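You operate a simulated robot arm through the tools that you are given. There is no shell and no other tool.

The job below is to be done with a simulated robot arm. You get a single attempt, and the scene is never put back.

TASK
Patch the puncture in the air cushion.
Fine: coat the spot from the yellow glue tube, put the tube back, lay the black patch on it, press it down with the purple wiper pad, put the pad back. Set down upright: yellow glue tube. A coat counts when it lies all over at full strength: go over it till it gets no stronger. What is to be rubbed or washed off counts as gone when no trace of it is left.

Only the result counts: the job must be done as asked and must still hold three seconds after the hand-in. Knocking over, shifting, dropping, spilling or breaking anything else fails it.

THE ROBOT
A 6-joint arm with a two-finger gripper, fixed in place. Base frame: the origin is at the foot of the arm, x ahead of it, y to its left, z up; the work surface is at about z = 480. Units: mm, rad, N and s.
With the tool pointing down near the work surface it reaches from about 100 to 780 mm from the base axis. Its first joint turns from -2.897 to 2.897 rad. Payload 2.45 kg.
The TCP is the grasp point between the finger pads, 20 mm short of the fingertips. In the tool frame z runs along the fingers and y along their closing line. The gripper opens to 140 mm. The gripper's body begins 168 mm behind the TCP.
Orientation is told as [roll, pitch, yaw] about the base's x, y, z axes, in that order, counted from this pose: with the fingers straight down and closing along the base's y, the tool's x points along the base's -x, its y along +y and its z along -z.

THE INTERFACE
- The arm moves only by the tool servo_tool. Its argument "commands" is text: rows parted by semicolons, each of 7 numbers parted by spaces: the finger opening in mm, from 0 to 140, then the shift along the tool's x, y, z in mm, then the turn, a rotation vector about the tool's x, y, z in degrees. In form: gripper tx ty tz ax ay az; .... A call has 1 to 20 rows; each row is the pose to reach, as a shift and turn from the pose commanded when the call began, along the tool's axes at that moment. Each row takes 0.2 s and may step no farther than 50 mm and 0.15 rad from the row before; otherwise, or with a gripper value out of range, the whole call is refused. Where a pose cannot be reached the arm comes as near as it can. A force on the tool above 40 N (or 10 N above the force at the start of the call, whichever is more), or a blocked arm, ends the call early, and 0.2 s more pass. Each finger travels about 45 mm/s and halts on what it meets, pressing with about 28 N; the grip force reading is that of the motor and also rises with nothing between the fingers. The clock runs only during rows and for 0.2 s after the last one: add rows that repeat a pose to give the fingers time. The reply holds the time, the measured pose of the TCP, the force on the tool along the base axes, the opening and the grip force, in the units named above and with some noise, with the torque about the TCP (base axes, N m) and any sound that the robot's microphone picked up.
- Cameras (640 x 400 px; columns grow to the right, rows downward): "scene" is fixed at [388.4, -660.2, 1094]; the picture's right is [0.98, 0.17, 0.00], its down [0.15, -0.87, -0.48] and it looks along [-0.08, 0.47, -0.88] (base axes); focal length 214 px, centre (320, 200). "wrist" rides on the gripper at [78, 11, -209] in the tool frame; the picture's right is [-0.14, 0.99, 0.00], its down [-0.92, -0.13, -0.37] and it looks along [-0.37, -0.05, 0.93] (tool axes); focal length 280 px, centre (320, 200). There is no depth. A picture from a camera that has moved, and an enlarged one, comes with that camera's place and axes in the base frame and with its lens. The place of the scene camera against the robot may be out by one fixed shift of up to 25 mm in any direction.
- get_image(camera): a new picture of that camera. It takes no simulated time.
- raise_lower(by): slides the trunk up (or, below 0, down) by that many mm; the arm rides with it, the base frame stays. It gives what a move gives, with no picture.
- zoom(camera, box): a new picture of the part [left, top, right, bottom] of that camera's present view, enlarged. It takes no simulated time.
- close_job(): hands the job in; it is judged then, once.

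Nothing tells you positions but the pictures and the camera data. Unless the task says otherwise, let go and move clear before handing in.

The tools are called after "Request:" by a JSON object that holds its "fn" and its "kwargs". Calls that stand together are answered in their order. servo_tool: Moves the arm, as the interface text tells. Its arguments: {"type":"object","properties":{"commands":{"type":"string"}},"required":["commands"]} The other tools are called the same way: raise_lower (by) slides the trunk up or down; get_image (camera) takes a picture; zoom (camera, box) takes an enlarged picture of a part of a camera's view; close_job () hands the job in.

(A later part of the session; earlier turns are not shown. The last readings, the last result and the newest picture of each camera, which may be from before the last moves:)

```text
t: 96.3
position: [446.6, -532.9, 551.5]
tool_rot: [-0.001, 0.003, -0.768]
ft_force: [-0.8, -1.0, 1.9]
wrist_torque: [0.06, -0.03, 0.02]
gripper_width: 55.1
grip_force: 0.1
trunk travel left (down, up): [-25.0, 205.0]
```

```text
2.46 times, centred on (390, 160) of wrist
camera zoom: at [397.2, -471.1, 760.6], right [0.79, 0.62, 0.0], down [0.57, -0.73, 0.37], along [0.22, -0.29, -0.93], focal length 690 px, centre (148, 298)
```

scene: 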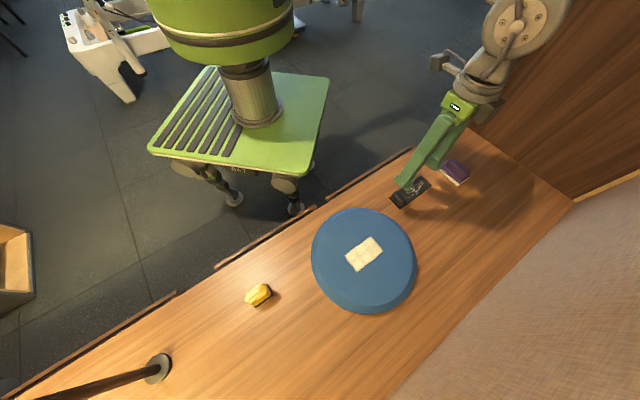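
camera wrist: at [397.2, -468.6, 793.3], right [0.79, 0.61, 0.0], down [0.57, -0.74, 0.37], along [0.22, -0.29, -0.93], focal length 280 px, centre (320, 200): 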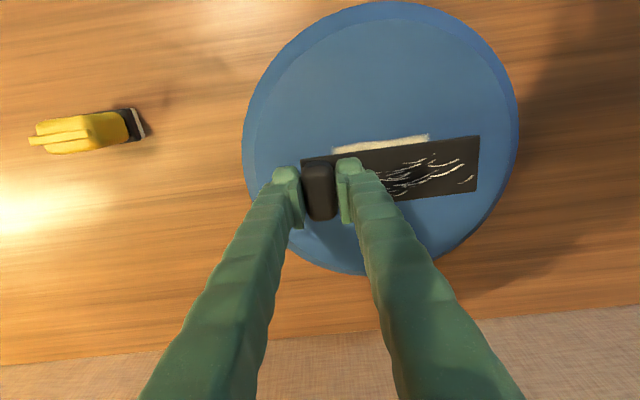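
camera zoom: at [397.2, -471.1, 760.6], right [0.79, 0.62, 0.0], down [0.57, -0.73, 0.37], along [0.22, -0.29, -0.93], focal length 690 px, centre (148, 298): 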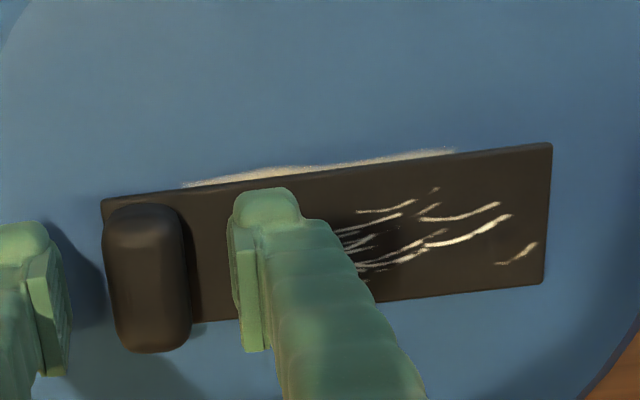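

Request:
{"fn": "servo_tool", "kwargs": {"commands": "60 0 0 -5 0 0 0;60 0 0 -20 0 0 0;60 0 0 -50 0 0 0;60 0 0 -90 0 0 0;60 0 0 -90 0 0 0"}}

Request:
{"fn": "get_image", "kwargs": {"camera": "wrist"}}

Request:
{"fn": "zoom", "kwargs": {"camera": "wrist", "box": [260, 80, 520, 240]}}

Request:
{"fn": "get_image", "kwargs": {"camera": "scene"}}

```text
t: 97.5
position: [446.8, -533.8, 643.3]
tool_rot: [-0.002, 0.002, -0.769]
ft_force: [0.6, 0.0, 0.5]
wrist_torque: [0.0, 0.0, 0.0]
gripper_width: 60.2
grip_force: 0.0
trunk travel left (down, up): [-25.0, 205.0]
```

```text
taken
camera wrist: at [397.4, -472.1, 852.0], right [0.79, 0.62, 0.0], down [0.57, -0.73, 0.37], along [0.23, -0.29, -0.93], focal length 280 px, centre (320, 200)
```

wrist: 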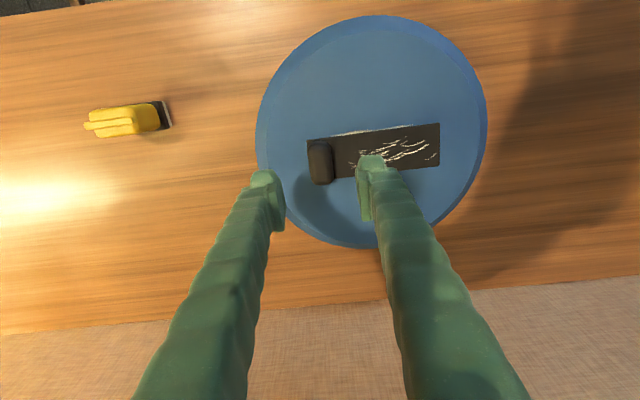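

```text
2.46 times, centred on (390, 160) of wrist
camera zoom: at [397.4, -472.1, 852.0], right [0.79, 0.62, 0.0], down [0.57, -0.73, 0.37], along [0.23, -0.29, -0.93], focal length 690 px, centre (148, 298)
```

zoom: 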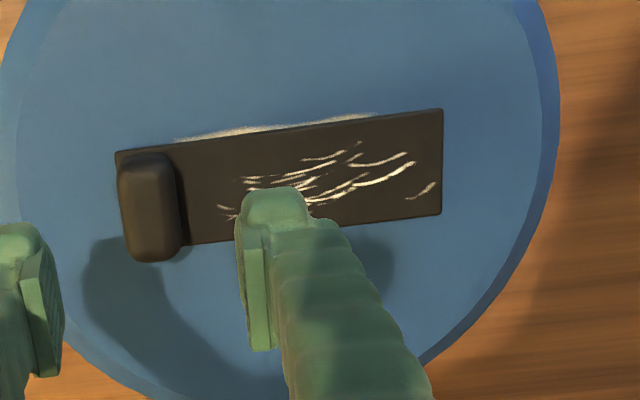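

```text
taken
```

scene: 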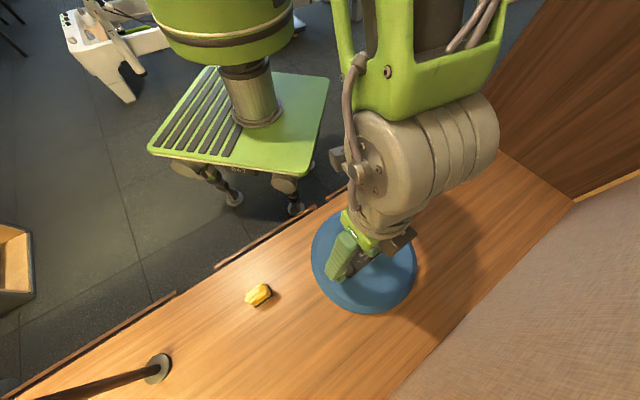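

The patch lies over the coated spot, aligned with it. Next is the wiper pad, so I'll move near it to measure its position and test the reach.

Request:
{"fn": "servo_tool", "kwargs": {"commands": "60 3.2 39.6 0 0 0 0;70 6.4 79.2 0 0 0 0.5;70 9.6 118.8 0 0 0 0.9;70 12.7 158.4 0 0 0 0.9;70 15.9 198 0 0 0 0.9;70 19.1 237.6 0 0 0 0.9;70 22.3 277.1 0 0 0 0.9;70 25.5 316.7 0 0 0 0.9;70 28.7 356.3 0 0 0 0.9;70 31.8 395.9 0 0 0 0.9;70 35 435.5 0 0 0 0.9;70 38.2 475.1 0 0 0 0.9;70 38.2 475.1 0 0 0 0.9"}}

Request:
{"fn": "get_image", "kwargs": {"camera": "wrist"}}

Request:
{"fn": "zoom", "kwargs": {"camera": "wrist", "box": [240, 60, 440, 220]}}

Request:
{"fn": "servo_tool", "kwargs": {"commands": "70 0 0 0 0 0 0"}}

Request:
{"fn": "zoom", "kwargs": {"camera": "scene", "box": [300, 190, 430, 320]}}

```text
t: 100.3
position: [748.3, -163.1, 640.7]
tool_rot: [-0.002, 0.003, -0.784]
ft_force: [0.7, 1.1, -0.3]
wrist_torque: [0.0, 0.02, 0.03]
gripper_width: 70.2
grip_force: 0.1
trunk travel left (down, up): [-25.0, 205.0]
```

```text
taken
camera wrist: at [699.8, -100.5, 850.0], right [0.8, 0.6, 0.0], down [0.56, -0.74, 0.37], along [0.22, -0.29, -0.93], focal length 280 px, centre (320, 200)
```

wrist: 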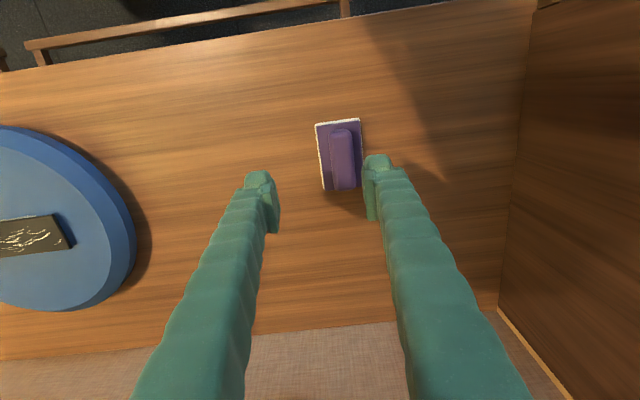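

```text
2.50 times, centred on (340, 140) of wrist
camera zoom: at [699.8, -100.5, 850.0], right [0.8, 0.6, 0.0], down [0.56, -0.74, 0.37], along [0.22, -0.29, -0.93], focal length 701 px, centre (270, 350)
```

zoom: 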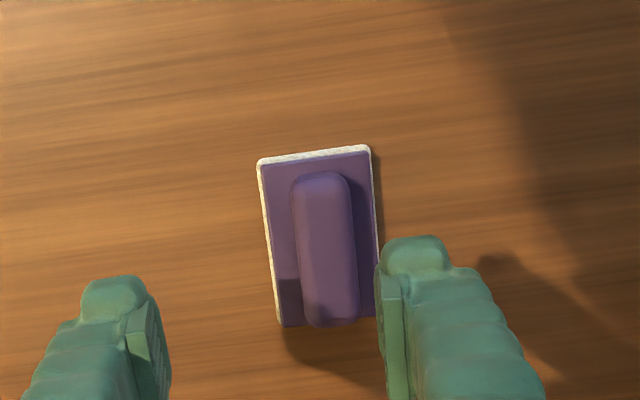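

```text
t: 100.7
position: [747.6, -163.8, 640.7]
tool_rot: [-0.002, 0.001, -0.785]
ft_force: [-0.9, 0.3, -0.5]
wrist_torque: [-0.02, 0.02, 0.01]
gripper_width: 70.0
grip_force: 0.1
trunk travel left (down, up): [-25.0, 205.0]
```

```text
3.08 times, centred on (365, 255) of scene
camera zoom: at [388.4, -660.2, 1094.0], right [0.98, 0.17, 0.0], down [0.15, -0.87, -0.48], along [-0.08, 0.47, -0.88], focal length 660 px, centre (182, 31)
```

zoom: 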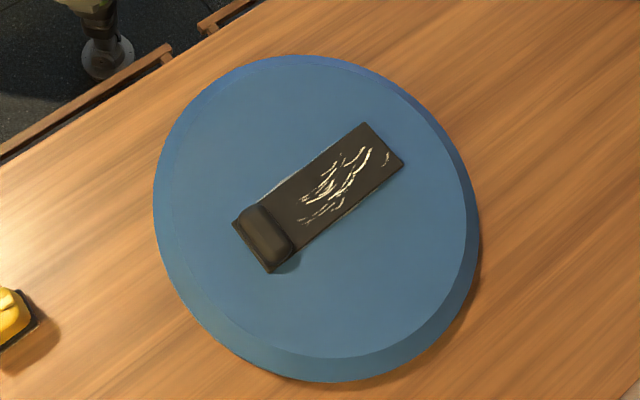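

The scene view shows the patch well seated. The pad (about 86 x 55 mm) is centred near (772, -150), with a handle about 27 mm thick along its long axis. That is near the reach limit, so I'll move over it gradually and check the pose.

Request:
{"fn": "servo_tool", "kwargs": {"commands": "70 -1 9 15 0 0 0;70 -2 18 30 0 0 0;70 -3 27 45 0 0 0;70 -3 27 60 0 0 0;70 -3 27 60 0 0 0"}}

Request:
{"fn": "get_image", "kwargs": {"camera": "wrist"}}

Request:
{"fn": "zoom", "kwargs": {"camera": "wrist", "box": [240, 90, 400, 230]}}

Request:
{"fn": "zoom", "kwargs": {"camera": "scene", "box": [410, 120, 500, 200]}}

```text
t: 101.9
position: [771.5, -147.3, 580.4]
tool_rot: [-0.001, 0.001, -0.784]
ft_force: [0.3, 0.0, -0.7]
wrist_torque: [-0.01, 0.02, -0.02]
gripper_width: 70.1
grip_force: 0.1
trunk travel left (down, up): [-25.0, 205.0]
```

```text
taken
camera wrist: at [722.5, -85.8, 790.4], right [0.8, 0.6, 0.0], down [0.56, -0.74, 0.37], along [0.22, -0.29, -0.93], focal length 280 px, centre (320, 200)
```

wrist: 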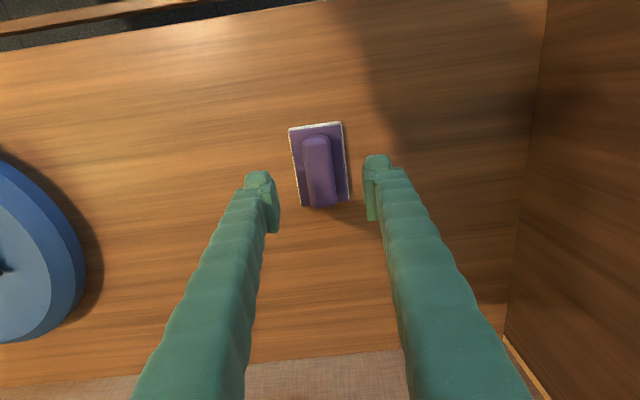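

```text
2.86 times, centred on (320, 160) of wrist
camera zoom: at [722.5, -85.8, 790.4], right [0.8, 0.6, 0.0], down [0.56, -0.74, 0.37], along [0.22, -0.29, -0.93], focal length 801 px, centre (320, 314)
```

zoom: 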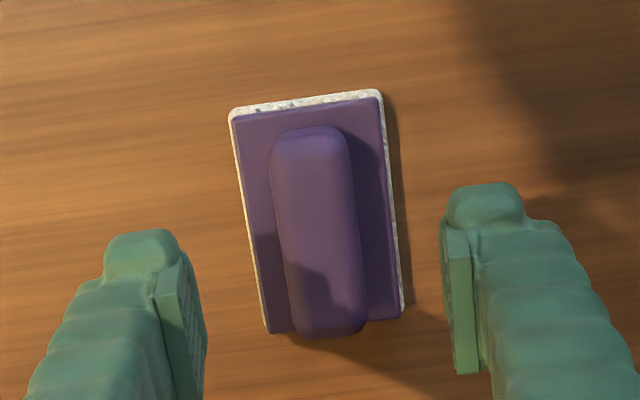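

```text
5.00 times, centred on (455, 160) of scene
camera zoom: at [388.4, -660.2, 1094.0], right [0.98, 0.17, 0.0], down [0.15, -0.87, -0.48], along [-0.08, 0.47, -0.88], focal length 1072 px, centre (-355, 400)
```

zoom: 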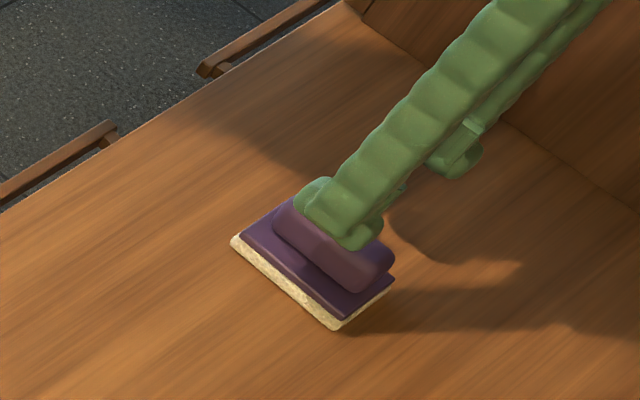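

Reach is fine: the arm got over the pad centre with the tool vertical. I'll narrow to 50 mm and lower to just above the plate, checking as I go.

Request:
{"fn": "servo_tool", "kwargs": {"commands": "65 -1 -0.7 20 0 0 0.8;60 -1.5 -0.7 40 0 0 0.8;56 -1.5 -0.7 52 0 0 0.8;56 -1.5 -0.7 55 0 0 0.8;56 -1.5 -0.7 55 0 0 0.8"}}

Request:
{"fn": "zoom", "kwargs": {"camera": "wrist", "box": [240, 90, 400, 250]}}

Request:
{"fn": "zoom", "kwargs": {"camera": "scene", "box": [420, 140, 490, 200]}}

```text
t: 103.1
position: [768.7, -147.9, 528.1]
tool_rot: [-0.001, 0.002, -0.798]
ft_force: [-0.2, -0.7, -0.2]
wrist_torque: [0.0, 0.02, 0.02]
gripper_width: 56.2
grip_force: 0.1
out of reach, approached as far as the arm can: row 3, 4, 5
trunk travel left (down, up): [-25.0, 205.0]
```

```text
2.50 times, centred on (320, 170) of wrist
camera zoom: at [721.1, -86.2, 736.8], right [0.8, 0.59, 0.0], down [0.55, -0.75, 0.37], along [0.22, -0.3, -0.93], focal length 701 px, centre (320, 275)
```

zoom: 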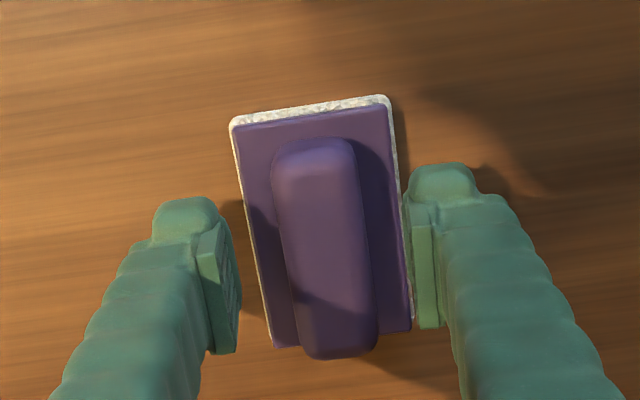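

```text
6.67 times, centred on (455, 170) of scene
camera zoom: at [388.4, -660.2, 1094.0], right [0.98, 0.17, 0.0], down [0.15, -0.87, -0.48], along [-0.08, 0.47, -0.88], focal length 1430 px, centre (-580, 400)
```

zoom: 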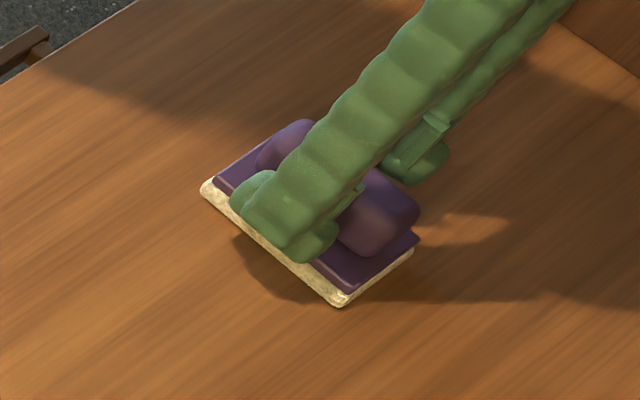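

At this height the centre is just out of reach, by about 3 mm. Higher up it was reachable, so lowering the trunk should help: I'll rise first, then lower the trunk by 25 mm.

Request:
{"fn": "servo_tool", "kwargs": {"commands": "60 0 0 -15 0 0 0;70 0 0 -35 0 0 0;70 0 0 -60 0 0 0;70 0 0 -60 0 0 0"}}

Request:
{"fn": "raise_lower", "kwargs": {"by": -24}}

Request:
{"fn": "servo_tool", "kwargs": {"commands": "70 0 0 0 0 0 0"}}

Request:
{"fn": "zoom", "kwargs": {"camera": "wrist", "box": [240, 90, 400, 230]}}

```text
t: 104.1
position: [768.9, -149.2, 587.2]
tool_rot: [-0.001, 0.002, -0.798]
ft_force: [0.0, -0.1, 0.7]
wrist_torque: [0.01, -0.02, -0.02]
gripper_width: 70.0
grip_force: 0.1
trunk travel left (down, up): [-25.0, 205.0]
```

```text
t: 104.8
position: [768.1, -151.3, 563.5]
tool_rot: [-0.002, 0.002, -0.797]
ft_force: [-1.1, 0.2, 0.6]
wrist_torque: [0.0, -0.02, 0.02]
gripper_width: 70.3
grip_force: 0.0
trunk travel left (down, up): [-1.0, 229.0]
```

```text
t: 105.2
position: [769.3, -150.7, 563.7]
tool_rot: [-0.002, 0.002, -0.797]
ft_force: [0.1, 0.3, 0.3]
wrist_torque: [0.01, 0.0, 0.04]
gripper_width: 69.9
grip_force: 0.0
trunk travel left (down, up): [-1.0, 229.0]
```

```text
2.86 times, centred on (320, 160) of wrist
camera zoom: at [721.6, -87.3, 772.7], right [0.8, 0.59, 0.0], down [0.55, -0.75, 0.37], along [0.22, -0.3, -0.93], focal length 801 px, centre (320, 314)
```

zoom: 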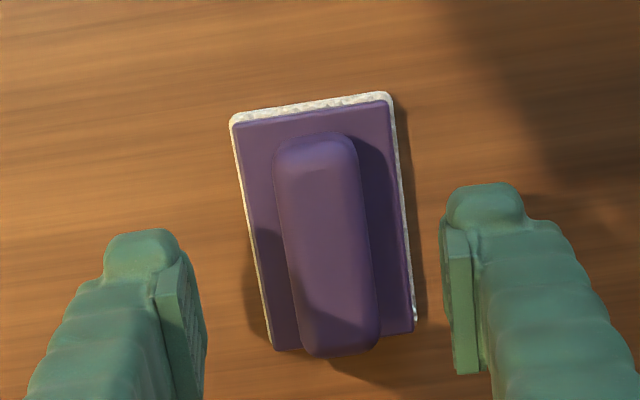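

The pad is now 2.5 mm and 2.9 mm off the tool centre, with the angle aligned. I'll correct that and lower, watching whether the arm still reports out of reach.

Request:
{"fn": "servo_tool", "kwargs": {"commands": "65 -1.2 1.5 12 0 0 0;60 -2.5 2.9 24 0 0 0;56 -2.5 2.9 34 0 0 0;54 -2.5 2.9 40 0 0 0;54 -2.5 2.9 40 0 0 0"}}

Request:
{"fn": "zoom", "kwargs": {"camera": "wrist", "box": [240, 100, 400, 260]}}

Request:
{"fn": "zoom", "kwargs": {"camera": "scene", "box": [420, 140, 490, 200]}}

```text
t: 106.4
position: [772.7, -150.4, 522.6]
tool_rot: [0.0, 0.002, -0.798]
ft_force: [-0.3, 1.3, -0.5]
wrist_torque: [0.02, 0.03, 0.01]
gripper_width: 54.0
grip_force: 0.0
trunk travel left (down, up): [-1.0, 229.0]
```

```text
2.50 times, centred on (320, 180) of wrist
camera zoom: at [725.4, -87.0, 732.0], right [0.8, 0.59, 0.0], down [0.55, -0.75, 0.37], along [0.22, -0.3, -0.93], focal length 701 px, centre (320, 250)
```

zoom: 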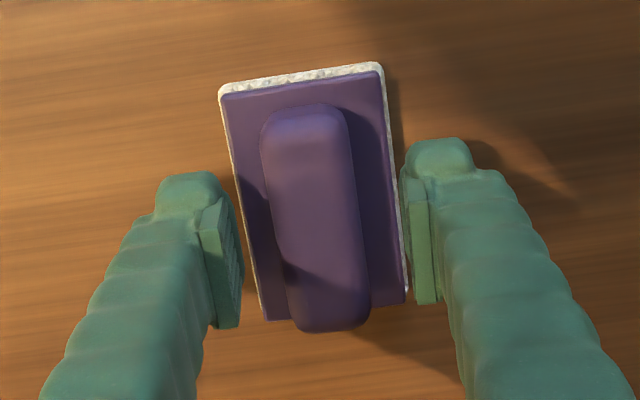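

```text
6.67 times, centred on (455, 170) of scene
camera zoom: at [388.4, -660.2, 1094.0], right [0.98, 0.17, 0.0], down [0.15, -0.87, -0.48], along [-0.08, 0.47, -0.88], focal length 1430 px, centre (-580, 400)
```

zoom: 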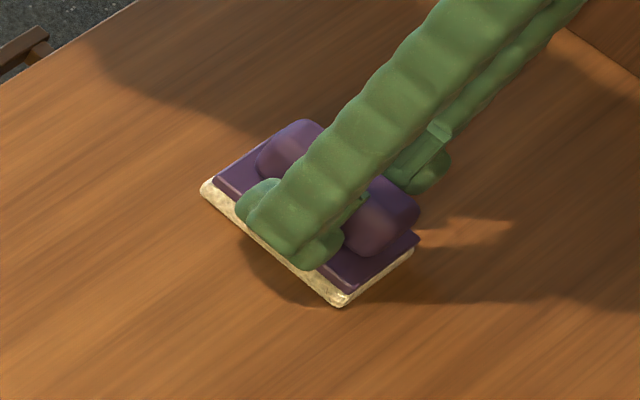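

Request:
{"fn": "servo_tool", "kwargs": {"commands": "54 0 -1 1.5 0 0 0;54 0 -1 3 0 0 0;54 0 -1 3 0 0 0"}}

Request:
{"fn": "servo_tool", "kwargs": {"commands": "45 0 0 0 0 0 0;30 0 0 0 0 0 0;15 0 0 0 0 0 0;10 0 0 0 0 0 0;10 0 0 0 0 0 0;10 0 0 0 0 0 0"}}

Request:
{"fn": "zoom", "kwargs": {"camera": "wrist", "box": [240, 100, 400, 260]}}

```text
t: 107.2
position: [772.2, -151.2, 518.5]
tool_rot: [-0.002, 0.002, -0.797]
ft_force: [0.9, -0.3, -0.2]
wrist_torque: [-0.01, -0.02, -0.01]
gripper_width: 54.2
grip_force: 0.1
trunk travel left (down, up): [-1.0, 229.0]
```

```text
t: 108.6
position: [771.7, -149.8, 519.6]
tool_rot: [-0.001, 0.002, -0.797]
ft_force: [-0.2, -0.1, -0.4]
wrist_torque: [-0.02, -0.01, 0.0]
gripper_width: 26.7
grip_force: 27.9
trunk travel left (down, up): [-1.0, 229.0]
```

```text
2.50 times, centred on (320, 180) of wrist
camera zoom: at [724.3, -87.8, 729.3], right [0.8, 0.59, 0.0], down [0.55, -0.75, 0.37], along [0.22, -0.3, -0.93], focal length 701 px, centre (320, 250)
```

zoom: 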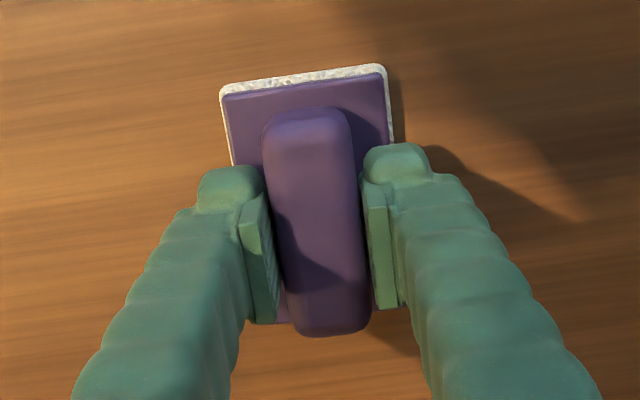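

The handle is gripped at 26.7 mm. I'll lift straight up first, then move inward toward the cushion.

Request:
{"fn": "servo_tool", "kwargs": {"commands": "10 0 0 -8 0 0 0;10 0 0 -25 0 0 0;10 0 0 -50 0 0 0;10 0 0 -50 0 0 0"}}

Request:
{"fn": "get_image", "kwargs": {"camera": "wrist"}}

Request:
{"fn": "zoom", "kwargs": {"camera": "scene", "box": [400, 110, 500, 200]}}

```text
t: 109.6
position: [770.9, -149.4, 569.3]
tool_rot: [-0.001, 0.003, -0.797]
ft_force: [0.8, 0.1, -1.6]
wrist_torque: [-0.03, 0.0, 0.01]
gripper_width: 26.7
grip_force: 27.8
trunk travel left (down, up): [-1.0, 229.0]
```

```text
taken
camera wrist: at [724.0, -87.9, 779.4], right [0.8, 0.59, 0.0], down [0.55, -0.75, 0.37], along [0.22, -0.3, -0.93], focal length 280 px, centre (320, 200)
```

wrist: 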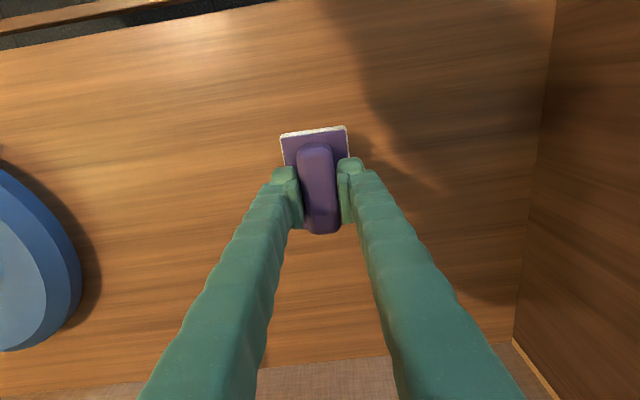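

```text
4.44 times, centred on (450, 155) of scene
camera zoom: at [388.4, -660.2, 1094.0], right [0.98, 0.17, 0.0], down [0.15, -0.87, -0.48], along [-0.08, 0.47, -0.88], focal length 953 px, centre (-258, 400)
```

zoom: 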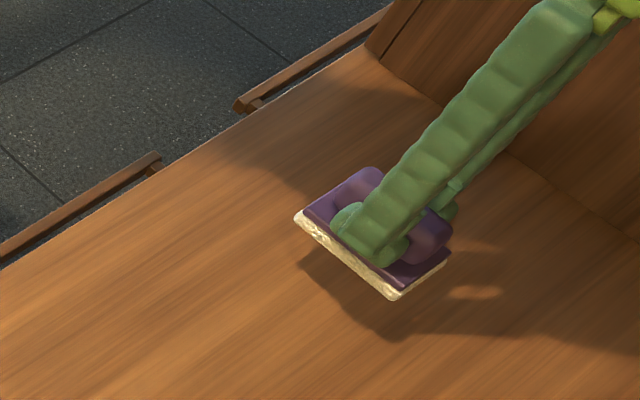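

The pad is up and centred in the grip. I'll carry it above the patch, turning it 90° so its long side lies along the patch and clears the knob.

Request:
{"fn": "servo_tool", "kwargs": {"commands": "10 -3.8 -36.5 -6.7 0 0 -7.56;10 -7.6 -73.1 -13.3 0 0 -15.12;10 -11.4 -109.6 -20 0 0 -22.68;10 -15.1 -146.1 -26.7 0 0 -30.23;10 -18.9 -182.6 -33.3 0 0 -37.79;10 -22.7 -219.2 -40 0 0 -45.35;10 -26.5 -255.7 -46.7 0 0 -52.91;10 -30.3 -292.2 -53.3 0 0 -60.47;10 -34.1 -328.7 -60 0 0 -68.03;10 -37.8 -365.3 -66.7 0 0 -75.58;10 -41.6 -401.8 -73.3 0 0 -83.14;10 -45.4 -438.3 -80 0 0 -90.7;10 -45.4 -438.3 -80 0 0 -90.7"}}

Request:
{"fn": "get_image", "kwargs": {"camera": "wrist"}}

Request:
{"fn": "zoom", "kwargs": {"camera": "wrist", "box": [220, 80, 420, 240]}}

Request:
{"fn": "servo_tool", "kwargs": {"commands": "10 0 0 0 0 0 0"}}

Request:
{"fn": "zoom", "kwargs": {"camera": "scene", "box": [300, 180, 430, 310]}}

```text
t: 112.4
position: [489.7, -489.8, 651.5]
tool_rot: [-0.001, 0.002, 0.788]
ft_force: [-0.7, -0.9, -1.0]
wrist_torque: [0.02, 0.03, 0.01]
gripper_width: 26.8
grip_force: 27.8
trunk travel left (down, up): [-1.0, 229.0]
```

```text
taken
camera wrist: at [426.1, -537.7, 860.6], right [-0.6, 0.8, 0.0], down [0.74, 0.56, 0.37], along [0.29, 0.22, -0.93], focal length 280 px, centre (320, 200)
```

wrist: 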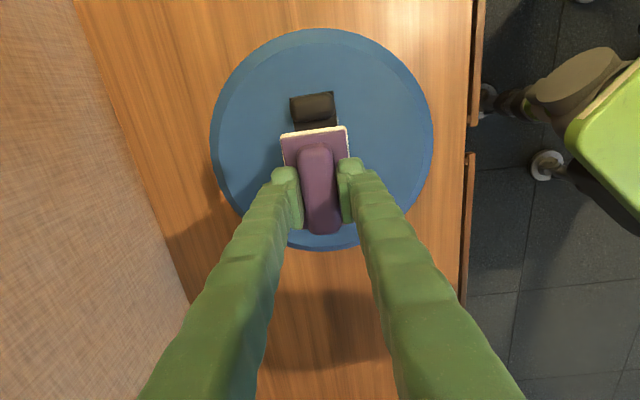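

```text
2.50 times, centred on (320, 160) of wrist
camera zoom: at [426.1, -537.7, 860.6], right [-0.6, 0.8, 0.0], down [0.74, 0.56, 0.37], along [0.29, 0.22, -0.93], focal length 701 px, centre (320, 300)
```

zoom: 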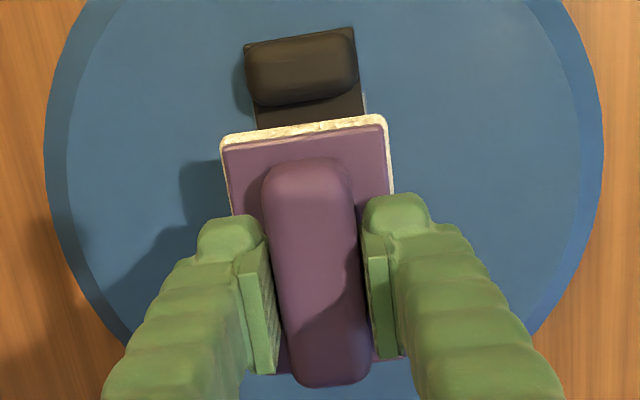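

```text
t: 112.8
position: [489.9, -488.3, 651.3]
tool_rot: [0.002, 0.002, 0.785]
ft_force: [0.2, 0.8, -0.5]
wrist_torque: [0.05, -0.03, 0.01]
gripper_width: 26.7
grip_force: 28.2
trunk travel left (down, up): [-1.0, 229.0]
```

```text
3.08 times, centred on (365, 245) of scene
camera zoom: at [388.4, -660.2, 1094.0], right [0.98, 0.17, 0.0], down [0.15, -0.87, -0.48], along [-0.08, 0.47, -0.88], focal length 660 px, centre (182, 62)
```

zoom: 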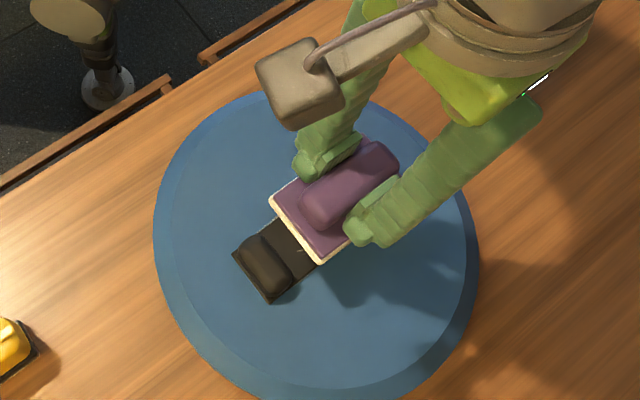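

The pad is aligned with the patch, with 3-4 mm clearance to the knob. I'll shift it 3 mm away from the knob and descend to just above contact.

Request:
{"fn": "servo_tool", "kwargs": {"commands": "10 -1.5 0 25 0 0 0;10 -3 0 50 0 0 0;10 -3 0 68 0 0 0;10 -3 0 76 0 0 0;10 -3 0 76 0 0 0"}}

Request:
{"fn": "zoom", "kwargs": {"camera": "wrist", "box": [240, 80, 400, 220]}}

Request:
{"fn": "zoom", "kwargs": {"camera": "scene", "box": [320, 200, 410, 290]}}

```text
t: 114.0
position: [490.2, -486.2, 575.2]
tool_rot: [0.001, 0.002, 0.785]
ft_force: [0.3, -0.7, -0.9]
wrist_torque: [0.0, -0.01, 0.0]
gripper_width: 26.6
grip_force: 28.2
trunk travel left (down, up): [-1.0, 229.0]
```

```text
2.86 times, centred on (320, 150) of wrist
camera zoom: at [428.1, -535.2, 784.5], right [-0.6, 0.8, 0.0], down [0.74, 0.56, 0.37], along [0.29, 0.22, -0.93], focal length 801 px, centre (320, 343)
```

zoom: 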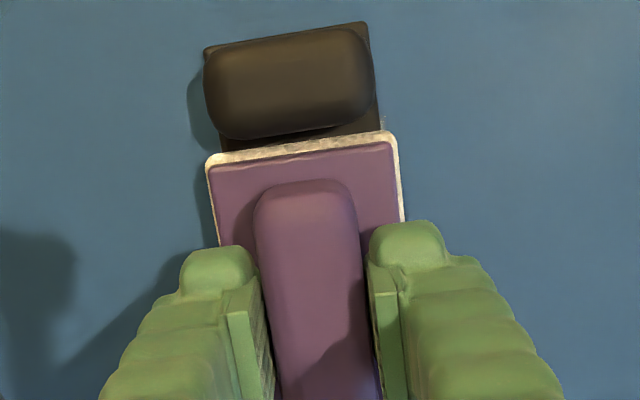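

```text
4.44 times, centred on (365, 245) of scene
camera zoom: at [388.4, -660.2, 1094.0], right [0.98, 0.17, 0.0], down [0.15, -0.87, -0.48], along [-0.08, 0.47, -0.88], focal length 953 px, centre (120, 0)
```

zoom: 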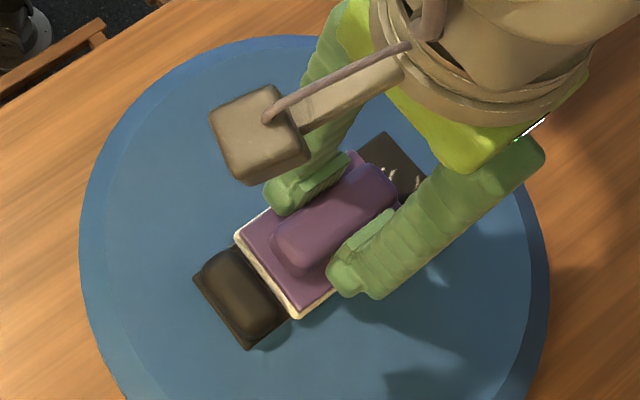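

Request:
{"fn": "servo_tool", "kwargs": {"commands": "10 0 0 2 0 0 0;10 0 0 4 0 0 0;10 0 0 4 0 0 0"}}

Request:
{"fn": "servo_tool", "kwargs": {"commands": "10 0 0 1 0 0 0;10 0 0 2 0 0 0;10 0 0 2 0 0 0"}}

Request:
{"fn": "servo_tool", "kwargs": {"commands": "10 0 0 1 0 0 0;10 0 0 1 0 0 0"}}

```text
t: 114.8
position: [491.4, -487.2, 570.8]
tool_rot: [0.0, 0.001, 0.785]
ft_force: [1.7, 0.5, 5.6]
wrist_torque: [0.0, -0.07, -0.01]
gripper_width: 26.4
grip_force: 28.1
trunk travel left (down, up): [-1.0, 229.0]
```

```text
t: 115.6
position: [493.0, -487.4, 569.2]
tool_rot: [0.0, 0.002, 0.784]
ft_force: [-0.5, 0.9, 14.2]
wrist_torque: [-0.14, 0.1, 0.02]
gripper_width: 26.9
grip_force: 28.7
trunk travel left (down, up): [-1.0, 229.0]
```

```text
t: 116.2
position: [491.7, -487.4, 569.2]
tool_rot: [-0.001, 0.001, 0.785]
ft_force: [-0.7, 3.6, 23.0]
wrist_torque: [0.0, 0.05, 0.01]
gripper_width: 26.4
grip_force: 27.9
trunk travel left (down, up): [-1.0, 229.0]
```

There is now 23 N of centred pressure. I'll hold it for about a second, then lift slightly aside to see the effect.

Request:
{"fn": "servo_tool", "kwargs": {"commands": "10 0 0 0.3 0 0 0;10 0 0 0.3 0 0 0;10 0 0 0.3 0 0 0;10 0 0 0.3 0 0 0;10 0 0 0.3 0 0 0;10 0 0 0.3 0 0 0"}}

Request:
{"fn": "servo_tool", "kwargs": {"commands": "10 0 0 -5 0 0 0;10 0 0 -25 0 0 0;10 0 0 -60 0 0 0;10 0 0 -100 0 0 0;10 -40 0 -110 0 0 0;10 -85 0 -110 0 0 0;10 -85 0 -110 0 0 0"}}

Request:
{"fn": "get_image", "kwargs": {"camera": "wrist"}}

Request:
{"fn": "zoom", "kwargs": {"camera": "wrist", "box": [220, 20, 420, 180]}}

Request:
{"fn": "zoom", "kwargs": {"camera": "scene", "box": [320, 210, 410, 290]}}

```text
t: 117.6
position: [492.0, -486.8, 567.9]
tool_rot: [-0.001, 0.0, 0.785]
ft_force: [3.0, -1.5, 26.9]
wrist_torque: [-0.08, -0.08, 0.02]
gripper_width: 26.4
grip_force: 28.3
trunk travel left (down, up): [-1.0, 229.0]
```

```text
t: 119.2
position: [552.7, -423.8, 674.5]
tool_rot: [0.0, 0.003, 0.785]
ft_force: [-0.3, 0.4, -0.6]
wrist_torque: [-0.04, 0.05, 0.01]
gripper_width: 26.8
grip_force: 28.1
trunk travel left (down, up): [-1.0, 229.0]
```

```text
taken
camera wrist: at [490.0, -472.1, 885.4], right [-0.6, 0.8, 0.0], down [0.74, 0.56, 0.37], along [0.29, 0.22, -0.93], focal length 280 px, centre (320, 200)
```

wrist: 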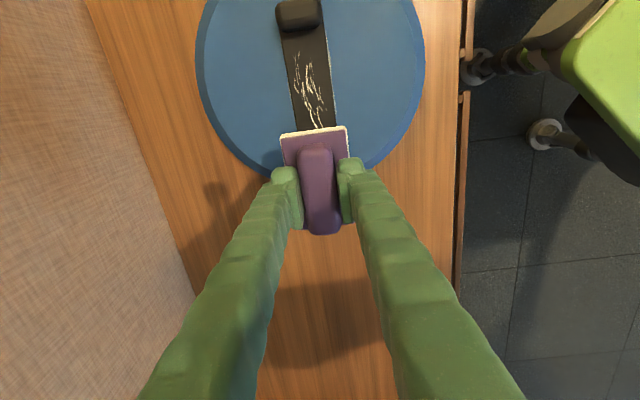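

```text
2.50 times, centred on (320, 100) of wrist
camera zoom: at [490.0, -472.1, 885.4], right [-0.6, 0.8, 0.0], down [0.74, 0.56, 0.37], along [0.29, 0.22, -0.93], focal length 701 px, centre (320, 450)
```

zoom: 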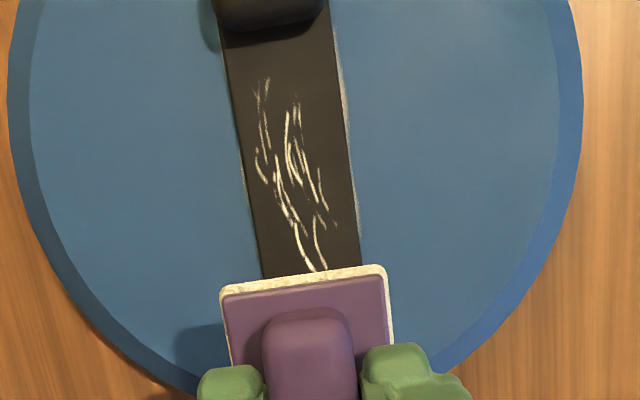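

```text
5.00 times, centred on (365, 250) of scene
camera zoom: at [388.4, -660.2, 1094.0], right [0.98, 0.17, 0.0], down [0.15, -0.87, -0.48], along [-0.08, 0.47, -0.88], focal length 1072 px, centre (95, -50)
```

zoom: 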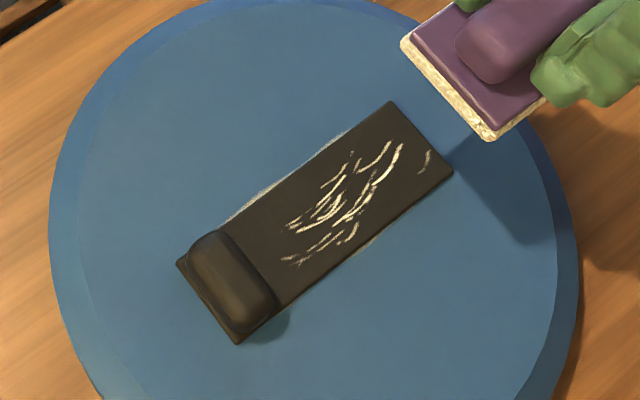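

After pressing, the patch hasn't moved, but its white streaks are still there. I'll compare with the same zoom I took before pressing.

Request:
{"fn": "zoom", "kwargs": {"camera": "scene", "box": [300, 190, 430, 320]}}

Request:
{"fn": "zoom", "kwargs": {"camera": "scene", "box": [345, 225, 390, 265]}}

Request:
{"fn": "zoom", "kwargs": {"camera": "wrist", "box": [270, 30, 350, 140]}}

```text
3.08 times, centred on (365, 255) of scene
camera zoom: at [388.4, -660.2, 1094.0], right [0.98, 0.17, 0.0], down [0.15, -0.87, -0.48], along [-0.08, 0.47, -0.88], focal length 660 px, centre (182, 31)
```

zoom: 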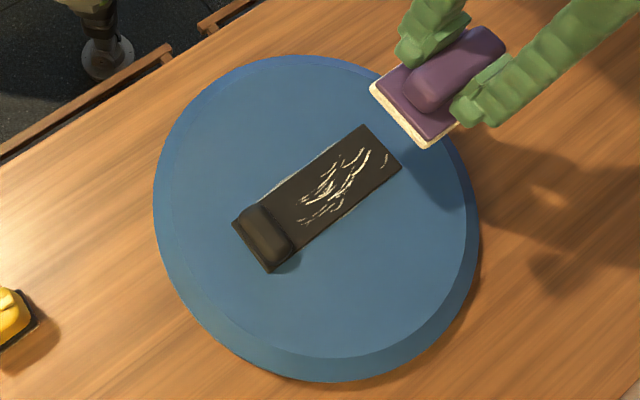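

```text
10.00 times, centred on (368, 245) of scene
camera zoom: at [388.4, -660.2, 1094.0], right [0.98, 0.17, 0.0], down [0.15, -0.87, -0.48], along [-0.08, 0.47, -0.88], focal length 2145 px, centre (-155, -250)
```

zoom: 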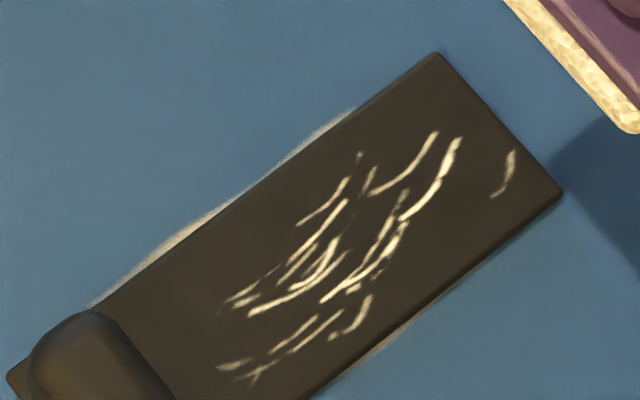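

```text
3.64 times, centred on (310, 85) of wrist
camera zoom: at [490.0, -472.1, 885.4], right [-0.6, 0.8, 0.0], down [0.74, 0.56, 0.37], along [0.29, 0.22, -0.93], focal length 1020 px, centre (356, 618)
```

zoom: 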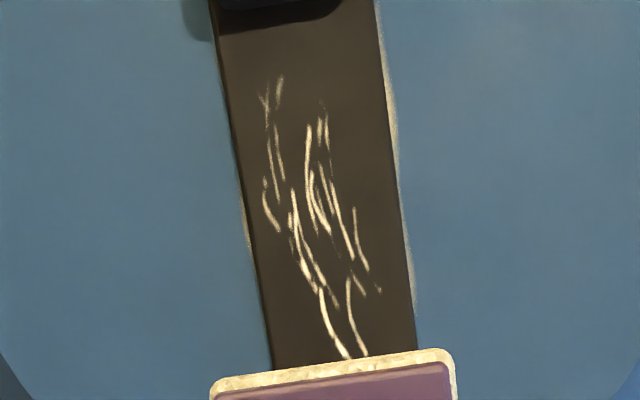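

The streaks lie over the patch's flat face and look like creases to be smoothed out, so pressing alone may not be enough. I'll check the pose, go back down with light contact, and test small gentle strokes to see whether the patch holds and the streaks fade.

Request:
{"fn": "servo_tool", "kwargs": {"commands": "10 0 0 0 0 0 0"}}

Request:
{"fn": "servo_tool", "kwargs": {"commands": "10 35 0 0 0 0 0;10 70 0 20 0 0 0;10 70 0 60 0 0 0;10 70 0 90 0 0 0;10 70 0 102 0 0 0;10 70 0 102 0 0 0"}}

Request:
{"fn": "servo_tool", "kwargs": {"commands": "10 0 0 1 0 0 0;10 0 0 2 0 0 0;10 0 0 2 0 0 0"}}

```text
t: 119.6
position: [553.1, -424.7, 675.9]
tool_rot: [0.001, 0.003, 0.784]
ft_force: [-0.2, -0.5, -1.4]
wrist_torque: [-0.03, -0.02, -0.03]
gripper_width: 26.9
grip_force: 28.2
trunk travel left (down, up): [-1.0, 229.0]
```

```text
t: 121.0
position: [505.0, -476.7, 573.9]
tool_rot: [0.001, 0.002, 0.784]
ft_force: [0.1, 0.9, -1.7]
wrist_torque: [-0.01, 0.03, 0.01]
gripper_width: 26.9
grip_force: 28.0
trunk travel left (down, up): [-1.0, 229.0]
```

```text
t: 121.8
position: [503.0, -476.1, 572.7]
tool_rot: [0.003, 0.001, 0.786]
ft_force: [-0.4, 0.1, -1.2]
wrist_torque: [-0.02, 0.0, 0.02]
gripper_width: 26.5
grip_force: 28.1
trunk travel left (down, up): [-1.0, 229.0]
```

Request:
{"fn": "servo_tool", "kwargs": {"commands": "10 0 0 1 0 0 0;10 0 0 1 0 0 0"}}

Request:
{"fn": "servo_tool", "kwargs": {"commands": "10 0 0 1 0 0 0;10 0 0 1 0 0 0"}}

Request:
{"fn": "servo_tool", "kwargs": {"commands": "10 0 0 1 0 0 0;10 0 0 1 0 0 0"}}

```text
t: 122.4
position: [503.2, -476.3, 571.4]
tool_rot: [0.002, 0.001, 0.787]
ft_force: [0.2, -1.0, -0.5]
wrist_torque: [0.01, -0.01, -0.02]
gripper_width: 26.8
grip_force: 28.1
trunk travel left (down, up): [-1.0, 229.0]
```

```text
t: 123.0
position: [503.6, -477.1, 572.4]
tool_rot: [0.001, 0.003, 0.785]
ft_force: [-0.5, -0.1, -1.2]
wrist_torque: [0.0, -0.05, 0.02]
gripper_width: 26.8
grip_force: 28.3
trunk travel left (down, up): [-1.0, 229.0]
```

```text
t: 123.6
position: [501.9, -476.6, 569.9]
tool_rot: [0.002, 0.001, 0.785]
ft_force: [1.0, 0.8, -2.1]
wrist_torque: [-0.03, 0.02, 0.0]
gripper_width: 26.8
grip_force: 27.6
trunk travel left (down, up): [-1.0, 229.0]
```

Request:
{"fn": "servo_tool", "kwargs": {"commands": "10 0 0 1 0 0 0;10 0 0 1 0 0 0"}}

Request:
{"fn": "servo_tool", "kwargs": {"commands": "10 0 0 1 0 0 0;10 0 0 1 0 0 0"}}

Request:
{"fn": "zoom", "kwargs": {"camera": "wrist", "box": [240, 80, 400, 220]}}

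```text
t: 124.2
position: [503.5, -476.8, 569.4]
tool_rot: [0.0, 0.002, 0.787]
ft_force: [-0.1, 0.3, 0.1]
wrist_torque: [-0.01, -0.04, -0.02]
gripper_width: 26.9
grip_force: 28.2
trunk travel left (down, up): [-1.0, 229.0]
```

```text
t: 124.8
position: [503.0, -477.0, 568.8]
tool_rot: [-0.001, 0.002, 0.786]
ft_force: [-1.2, 1.5, 11.2]
wrist_torque: [0.06, 0.07, -0.03]
gripper_width: 26.7
grip_force: 27.6
trunk travel left (down, up): [-1.0, 229.0]
```

```text
2.86 times, centred on (320, 150) of wrist
camera zoom: at [439.5, -525.1, 778.7], right [-0.6, 0.8, 0.0], down [0.74, 0.56, 0.37], along [0.29, 0.22, -0.93], focal length 801 px, centre (320, 343)
```

zoom: 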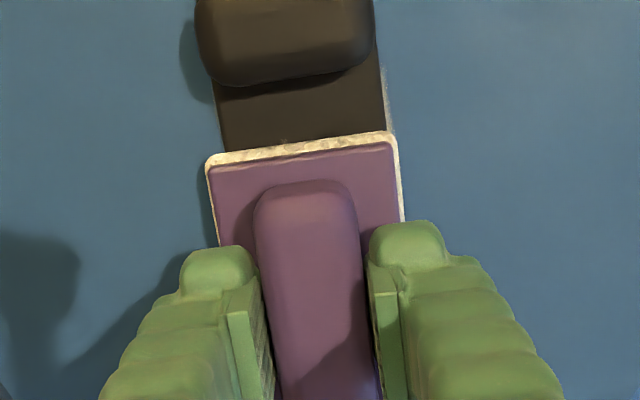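

Contact is about 12 N. I'll do a small test stroke of a few millimetres along the patch and check the sideways force.

Request:
{"fn": "servo_tool", "kwargs": {"commands": "10 0 0 -0.5 0 0 0;10 -2 0 -0.5 0 0 0;10 -4 0 -0.5 0 0 0;10 -6 0 -0.5 0 0 0;10 -6 0 -0.5 0 0 0"}}

Request:
{"fn": "zoom", "kwargs": {"camera": "wrist", "box": [240, 80, 400, 220]}}

```text
t: 126.0
position: [506.6, -472.2, 569.2]
tool_rot: [0.0, 0.002, 0.785]
ft_force: [-3.6, -3.7, 6.2]
wrist_torque: [-0.06, 0.06, -0.03]
gripper_width: 26.6
grip_force: 27.9
trunk travel left (down, up): [-1.0, 229.0]
```

```text
2.86 times, centred on (320, 150) of wrist
camera zoom: at [443.7, -520.9, 778.7], right [-0.6, 0.8, 0.0], down [0.74, 0.56, 0.37], along [0.29, 0.22, -0.93], focal length 801 px, centre (320, 343)
```

zoom: 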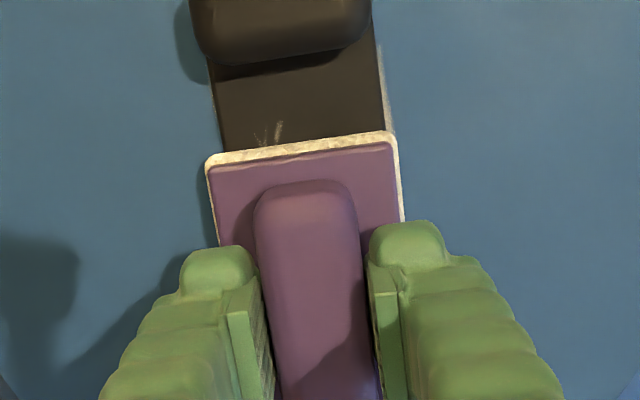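

The patch stayed in place while the pad slid over it, and the streaks just uncovered look fainter. I'll continue with gentle strokes along the patch.

Request:
{"fn": "servo_tool", "kwargs": {"commands": "10 -4 0 0.2 0 0 0;10 -8 0 0 0 0 0;10 -4 0 0 0 0 0;10 0 0 0 0 0 0;10 5 0 0 0 0 0;10 10 0 0 0 0 0;10 5 0 0 0 0 0;10 0 0 0 0 0 0;10 -4 0 0 0 0 0;10 -8 0 0 0 0 0;10 -4 0 0 0 0 0;10 0 0 0 0 0 0;10 5 0 0 0 0 0;10 10 0 0 0 0 0;10 5 0 0 0 0 0;10 0 0 0 0 0 0"}}

Request:
{"fn": "servo_tool", "kwargs": {"commands": "10 0 0 -5 0 0 0;10 0 0 -25 0 0 0;10 0 0 -60 0 0 0;10 0 0 -100 0 0 0;10 -40 0 -108 0 0 0;10 -64 0 -108 0 0 0;10 -64 0 -108 0 0 0"}}

Request:
{"fn": "zoom", "kwargs": {"camera": "wrist", "box": [270, 30, 350, 140]}}

Request:
{"fn": "zoom", "kwargs": {"camera": "scene", "box": [345, 225, 390, 265]}}

```text
t: 129.4
position: [505.3, -472.6, 568.7]
tool_rot: [0.001, 0.001, 0.786]
ft_force: [-4.7, -3.5, 6.4]
wrist_torque: [-0.15, 0.18, -0.01]
gripper_width: 26.6
grip_force: 27.8
trunk travel left (down, up): [-1.0, 229.0]
```

```text
t: 131.0
position: [552.4, -425.7, 676.1]
tool_rot: [-0.001, 0.0, 0.784]
ft_force: [1.2, 1.0, -0.5]
wrist_torque: [0.0, 0.04, 0.0]
gripper_width: 26.5
grip_force: 28.0
trunk travel left (down, up): [-1.0, 229.0]
```

```text
3.64 times, centred on (310, 85) of wrist
camera zoom: at [489.1, -473.7, 886.4], right [-0.6, 0.8, 0.0], down [0.74, 0.56, 0.37], along [0.29, 0.22, -0.93], focal length 1020 px, centre (356, 618)
```

zoom: 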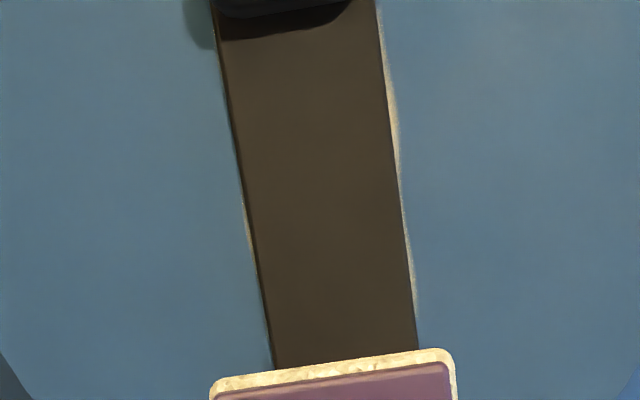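

```text
10.00 times, centred on (368, 245) of scene
camera zoom: at [388.4, -660.2, 1094.0], right [0.98, 0.17, 0.0], down [0.15, -0.87, -0.48], along [-0.08, 0.47, -0.88], focal length 2145 px, centre (-155, -250)
```

zoom: 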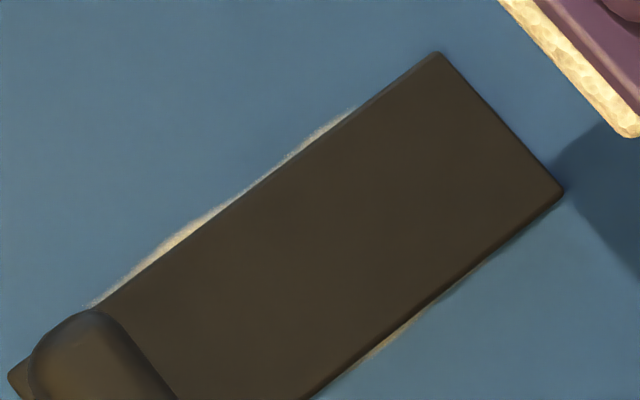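

The streaks are gone and the patch hasn't moved. To be sure no trace remains, I'll do a second round of light strokes, covering closer to the knob too.

Request:
{"fn": "servo_tool", "kwargs": {"commands": "10 30 0 20 0 0 0;10 64 0 50 0 0 0;10 64 0 90 0 0 0;10 64 0 104 0 0 0;10 64 0 107.5 0 0 0;10 64 0 107.5 0 0 0"}}

Request:
{"fn": "servo_tool", "kwargs": {"commands": "10 0 0 0.6 0 0 0;10 0 0 0.6 0 0 0"}}

```text
t: 132.4
position: [508.6, -472.9, 568.1]
tool_rot: [-0.001, 0.002, 0.784]
ft_force: [1.3, -0.4, 3.0]
wrist_torque: [0.06, -0.01, -0.01]
gripper_width: 27.2
grip_force: 28.6
trunk travel left (down, up): [-1.0, 229.0]
```

```text
t: 133.0
position: [507.5, -472.7, 569.1]
tool_rot: [0.001, 0.001, 0.786]
ft_force: [3.0, -0.4, 2.6]
wrist_torque: [-0.01, -0.1, 0.0]
gripper_width: 26.8
grip_force: 27.7
trunk travel left (down, up): [-1.0, 229.0]
```

Request:
{"fn": "servo_tool", "kwargs": {"commands": "10 0 0 0.5 0 0 0;10 -4 0 0.4 0 0 0;10 -8 0 0.3 0 0 0;10 -4 0 0.4 0 0 0;10 0 0 0.5 0 0 0;10 5 0 0.6 0 0 0;10 10 0 0.8 0 0 0;10 15 0 1 0 0 0;10 18 0 1.1 0 0 0;10 14 0 1 0 0 0;10 9 0 0.8 0 0 0;10 4 0 0.6 0 0 0;10 0 0 0.5 0 0 0;10 -4 0 0.4 0 0 0;10 -8 0 0.3 0 0 0;10 -4 0 0.4 0 0 0;10 0 0 0.5 0 0 0"}}

Request:
{"fn": "servo_tool", "kwargs": {"commands": "10 0 3 0 0 0 0;10 5 3 0.2 0 0 0;10 10 3 0.3 0 0 0;10 15 3 0.5 0 0 0;10 18 3 0.6 0 0 0;10 18 0 0.6 0 0 0;10 18 -3 0.6 0 0 0;10 14 -3 0.4 0 0 0;10 9 -3 0.3 0 0 0;10 4 -3 0.1 0 0 0;10 0 -3 0 0 0 0;10 -5 -3 -0.2 0 0 0;10 -5 0 -0.2 0 0 0;10 0 0 0 0 0 0"}}

```text
t: 136.6
position: [507.2, -471.5, 568.3]
tool_rot: [0.002, 0.003, 0.787]
ft_force: [8.3, 9.3, 14.0]
wrist_torque: [0.3, -0.32, -0.04]
gripper_width: 26.5
grip_force: 27.8
trunk travel left (down, up): [-1.0, 229.0]
```

```text
t: 139.6
position: [506.4, -470.6, 567.9]
tool_rot: [0.002, 0.003, 0.785]
ft_force: [2.3, 3.0, 4.7]
wrist_torque: [0.08, -0.11, 0.03]
gripper_width: 26.7
grip_force: 27.4
trunk travel left (down, up): [-1.0, 229.0]
```

Request:
{"fn": "servo_tool", "kwargs": {"commands": "10 0 0 -5 0 0 0;10 0 0 -25 0 0 0;10 0 0 -60 0 0 0;10 0 0 -100 0 0 0;10 -40 0 -108 0 0 0;10 -80 0 -108 0 0 0;10 -100 0 -108 0 0 0;10 -100 0 -108 0 0 0"}}

Request:
{"fn": "zoom", "kwargs": {"camera": "wrist", "box": [250, 0, 360, 145]}}

Request:
{"fn": "zoom", "kwargs": {"camera": "scene", "box": [345, 225, 390, 265]}}

Request:
{"fn": "zoom", "kwargs": {"camera": "scene", "box": [300, 190, 430, 320]}}

Request:
{"fn": "get_image", "kwargs": {"camera": "wrist"}}

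```text
t: 141.4
position: [576.7, -401.7, 677.1]
tool_rot: [0.003, 0.001, 0.786]
ft_force: [-0.7, 0.7, 0.1]
wrist_torque: [-0.02, 0.0, -0.04]
gripper_width: 26.6
grip_force: 28.0
trunk travel left (down, up): [-1.0, 229.0]
```

```text
2.76 times, centred on (305, 72) of wrist
camera zoom: at [514.0, -448.9, 886.3], right [-0.6, 0.8, 0.0], down [0.74, 0.56, 0.37], along [0.29, 0.22, -0.93], focal length 774 px, centre (361, 552)
```

zoom: 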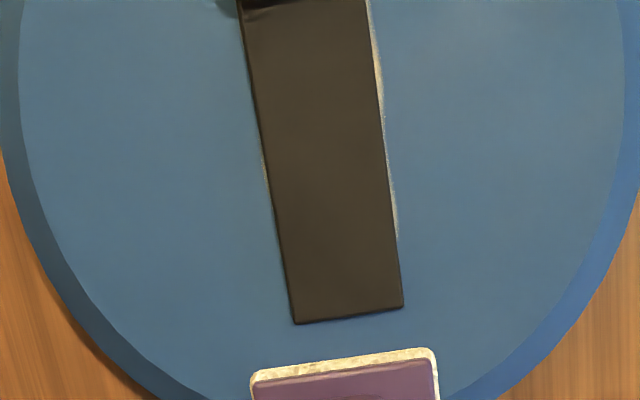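

```text
10.00 times, centred on (368, 245) of scene
camera zoom: at [388.4, -660.2, 1094.0], right [0.98, 0.17, 0.0], down [0.15, -0.87, -0.48], along [-0.08, 0.47, -0.88], focal length 2145 px, centre (-155, -250)
```

zoom: 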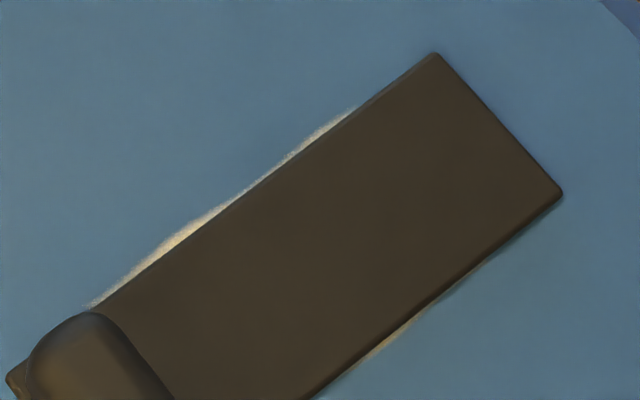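

```text
3.08 times, centred on (365, 255) of scene
camera zoom: at [388.4, -660.2, 1094.0], right [0.98, 0.17, 0.0], down [0.15, -0.87, -0.48], along [-0.08, 0.47, -0.88], focal length 660 px, centre (182, 31)
```

zoom: 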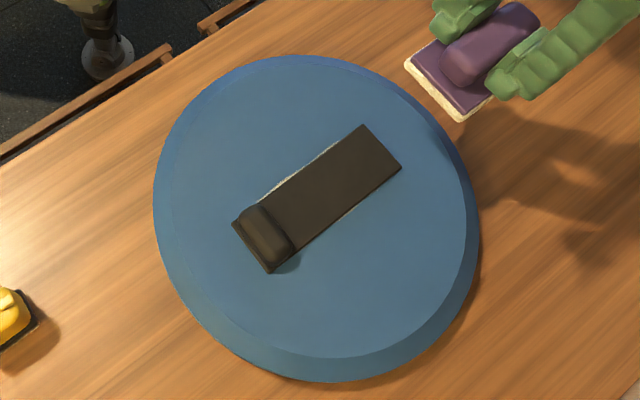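

```text
taken
camera wrist: at [514.0, -448.9, 886.3], right [-0.6, 0.8, 0.0], down [0.74, 0.56, 0.37], along [0.29, 0.22, -0.93], focal length 280 px, centre (320, 200)
```

wrist: 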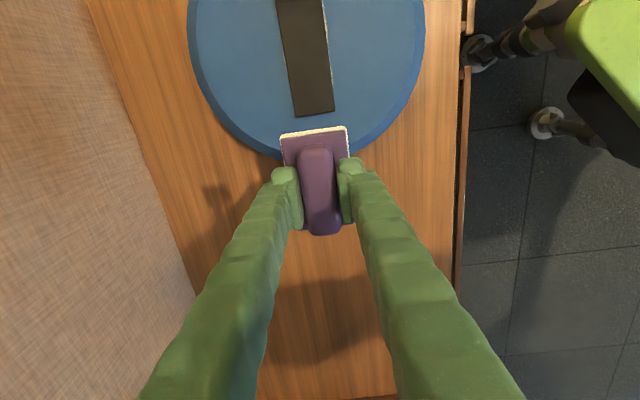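

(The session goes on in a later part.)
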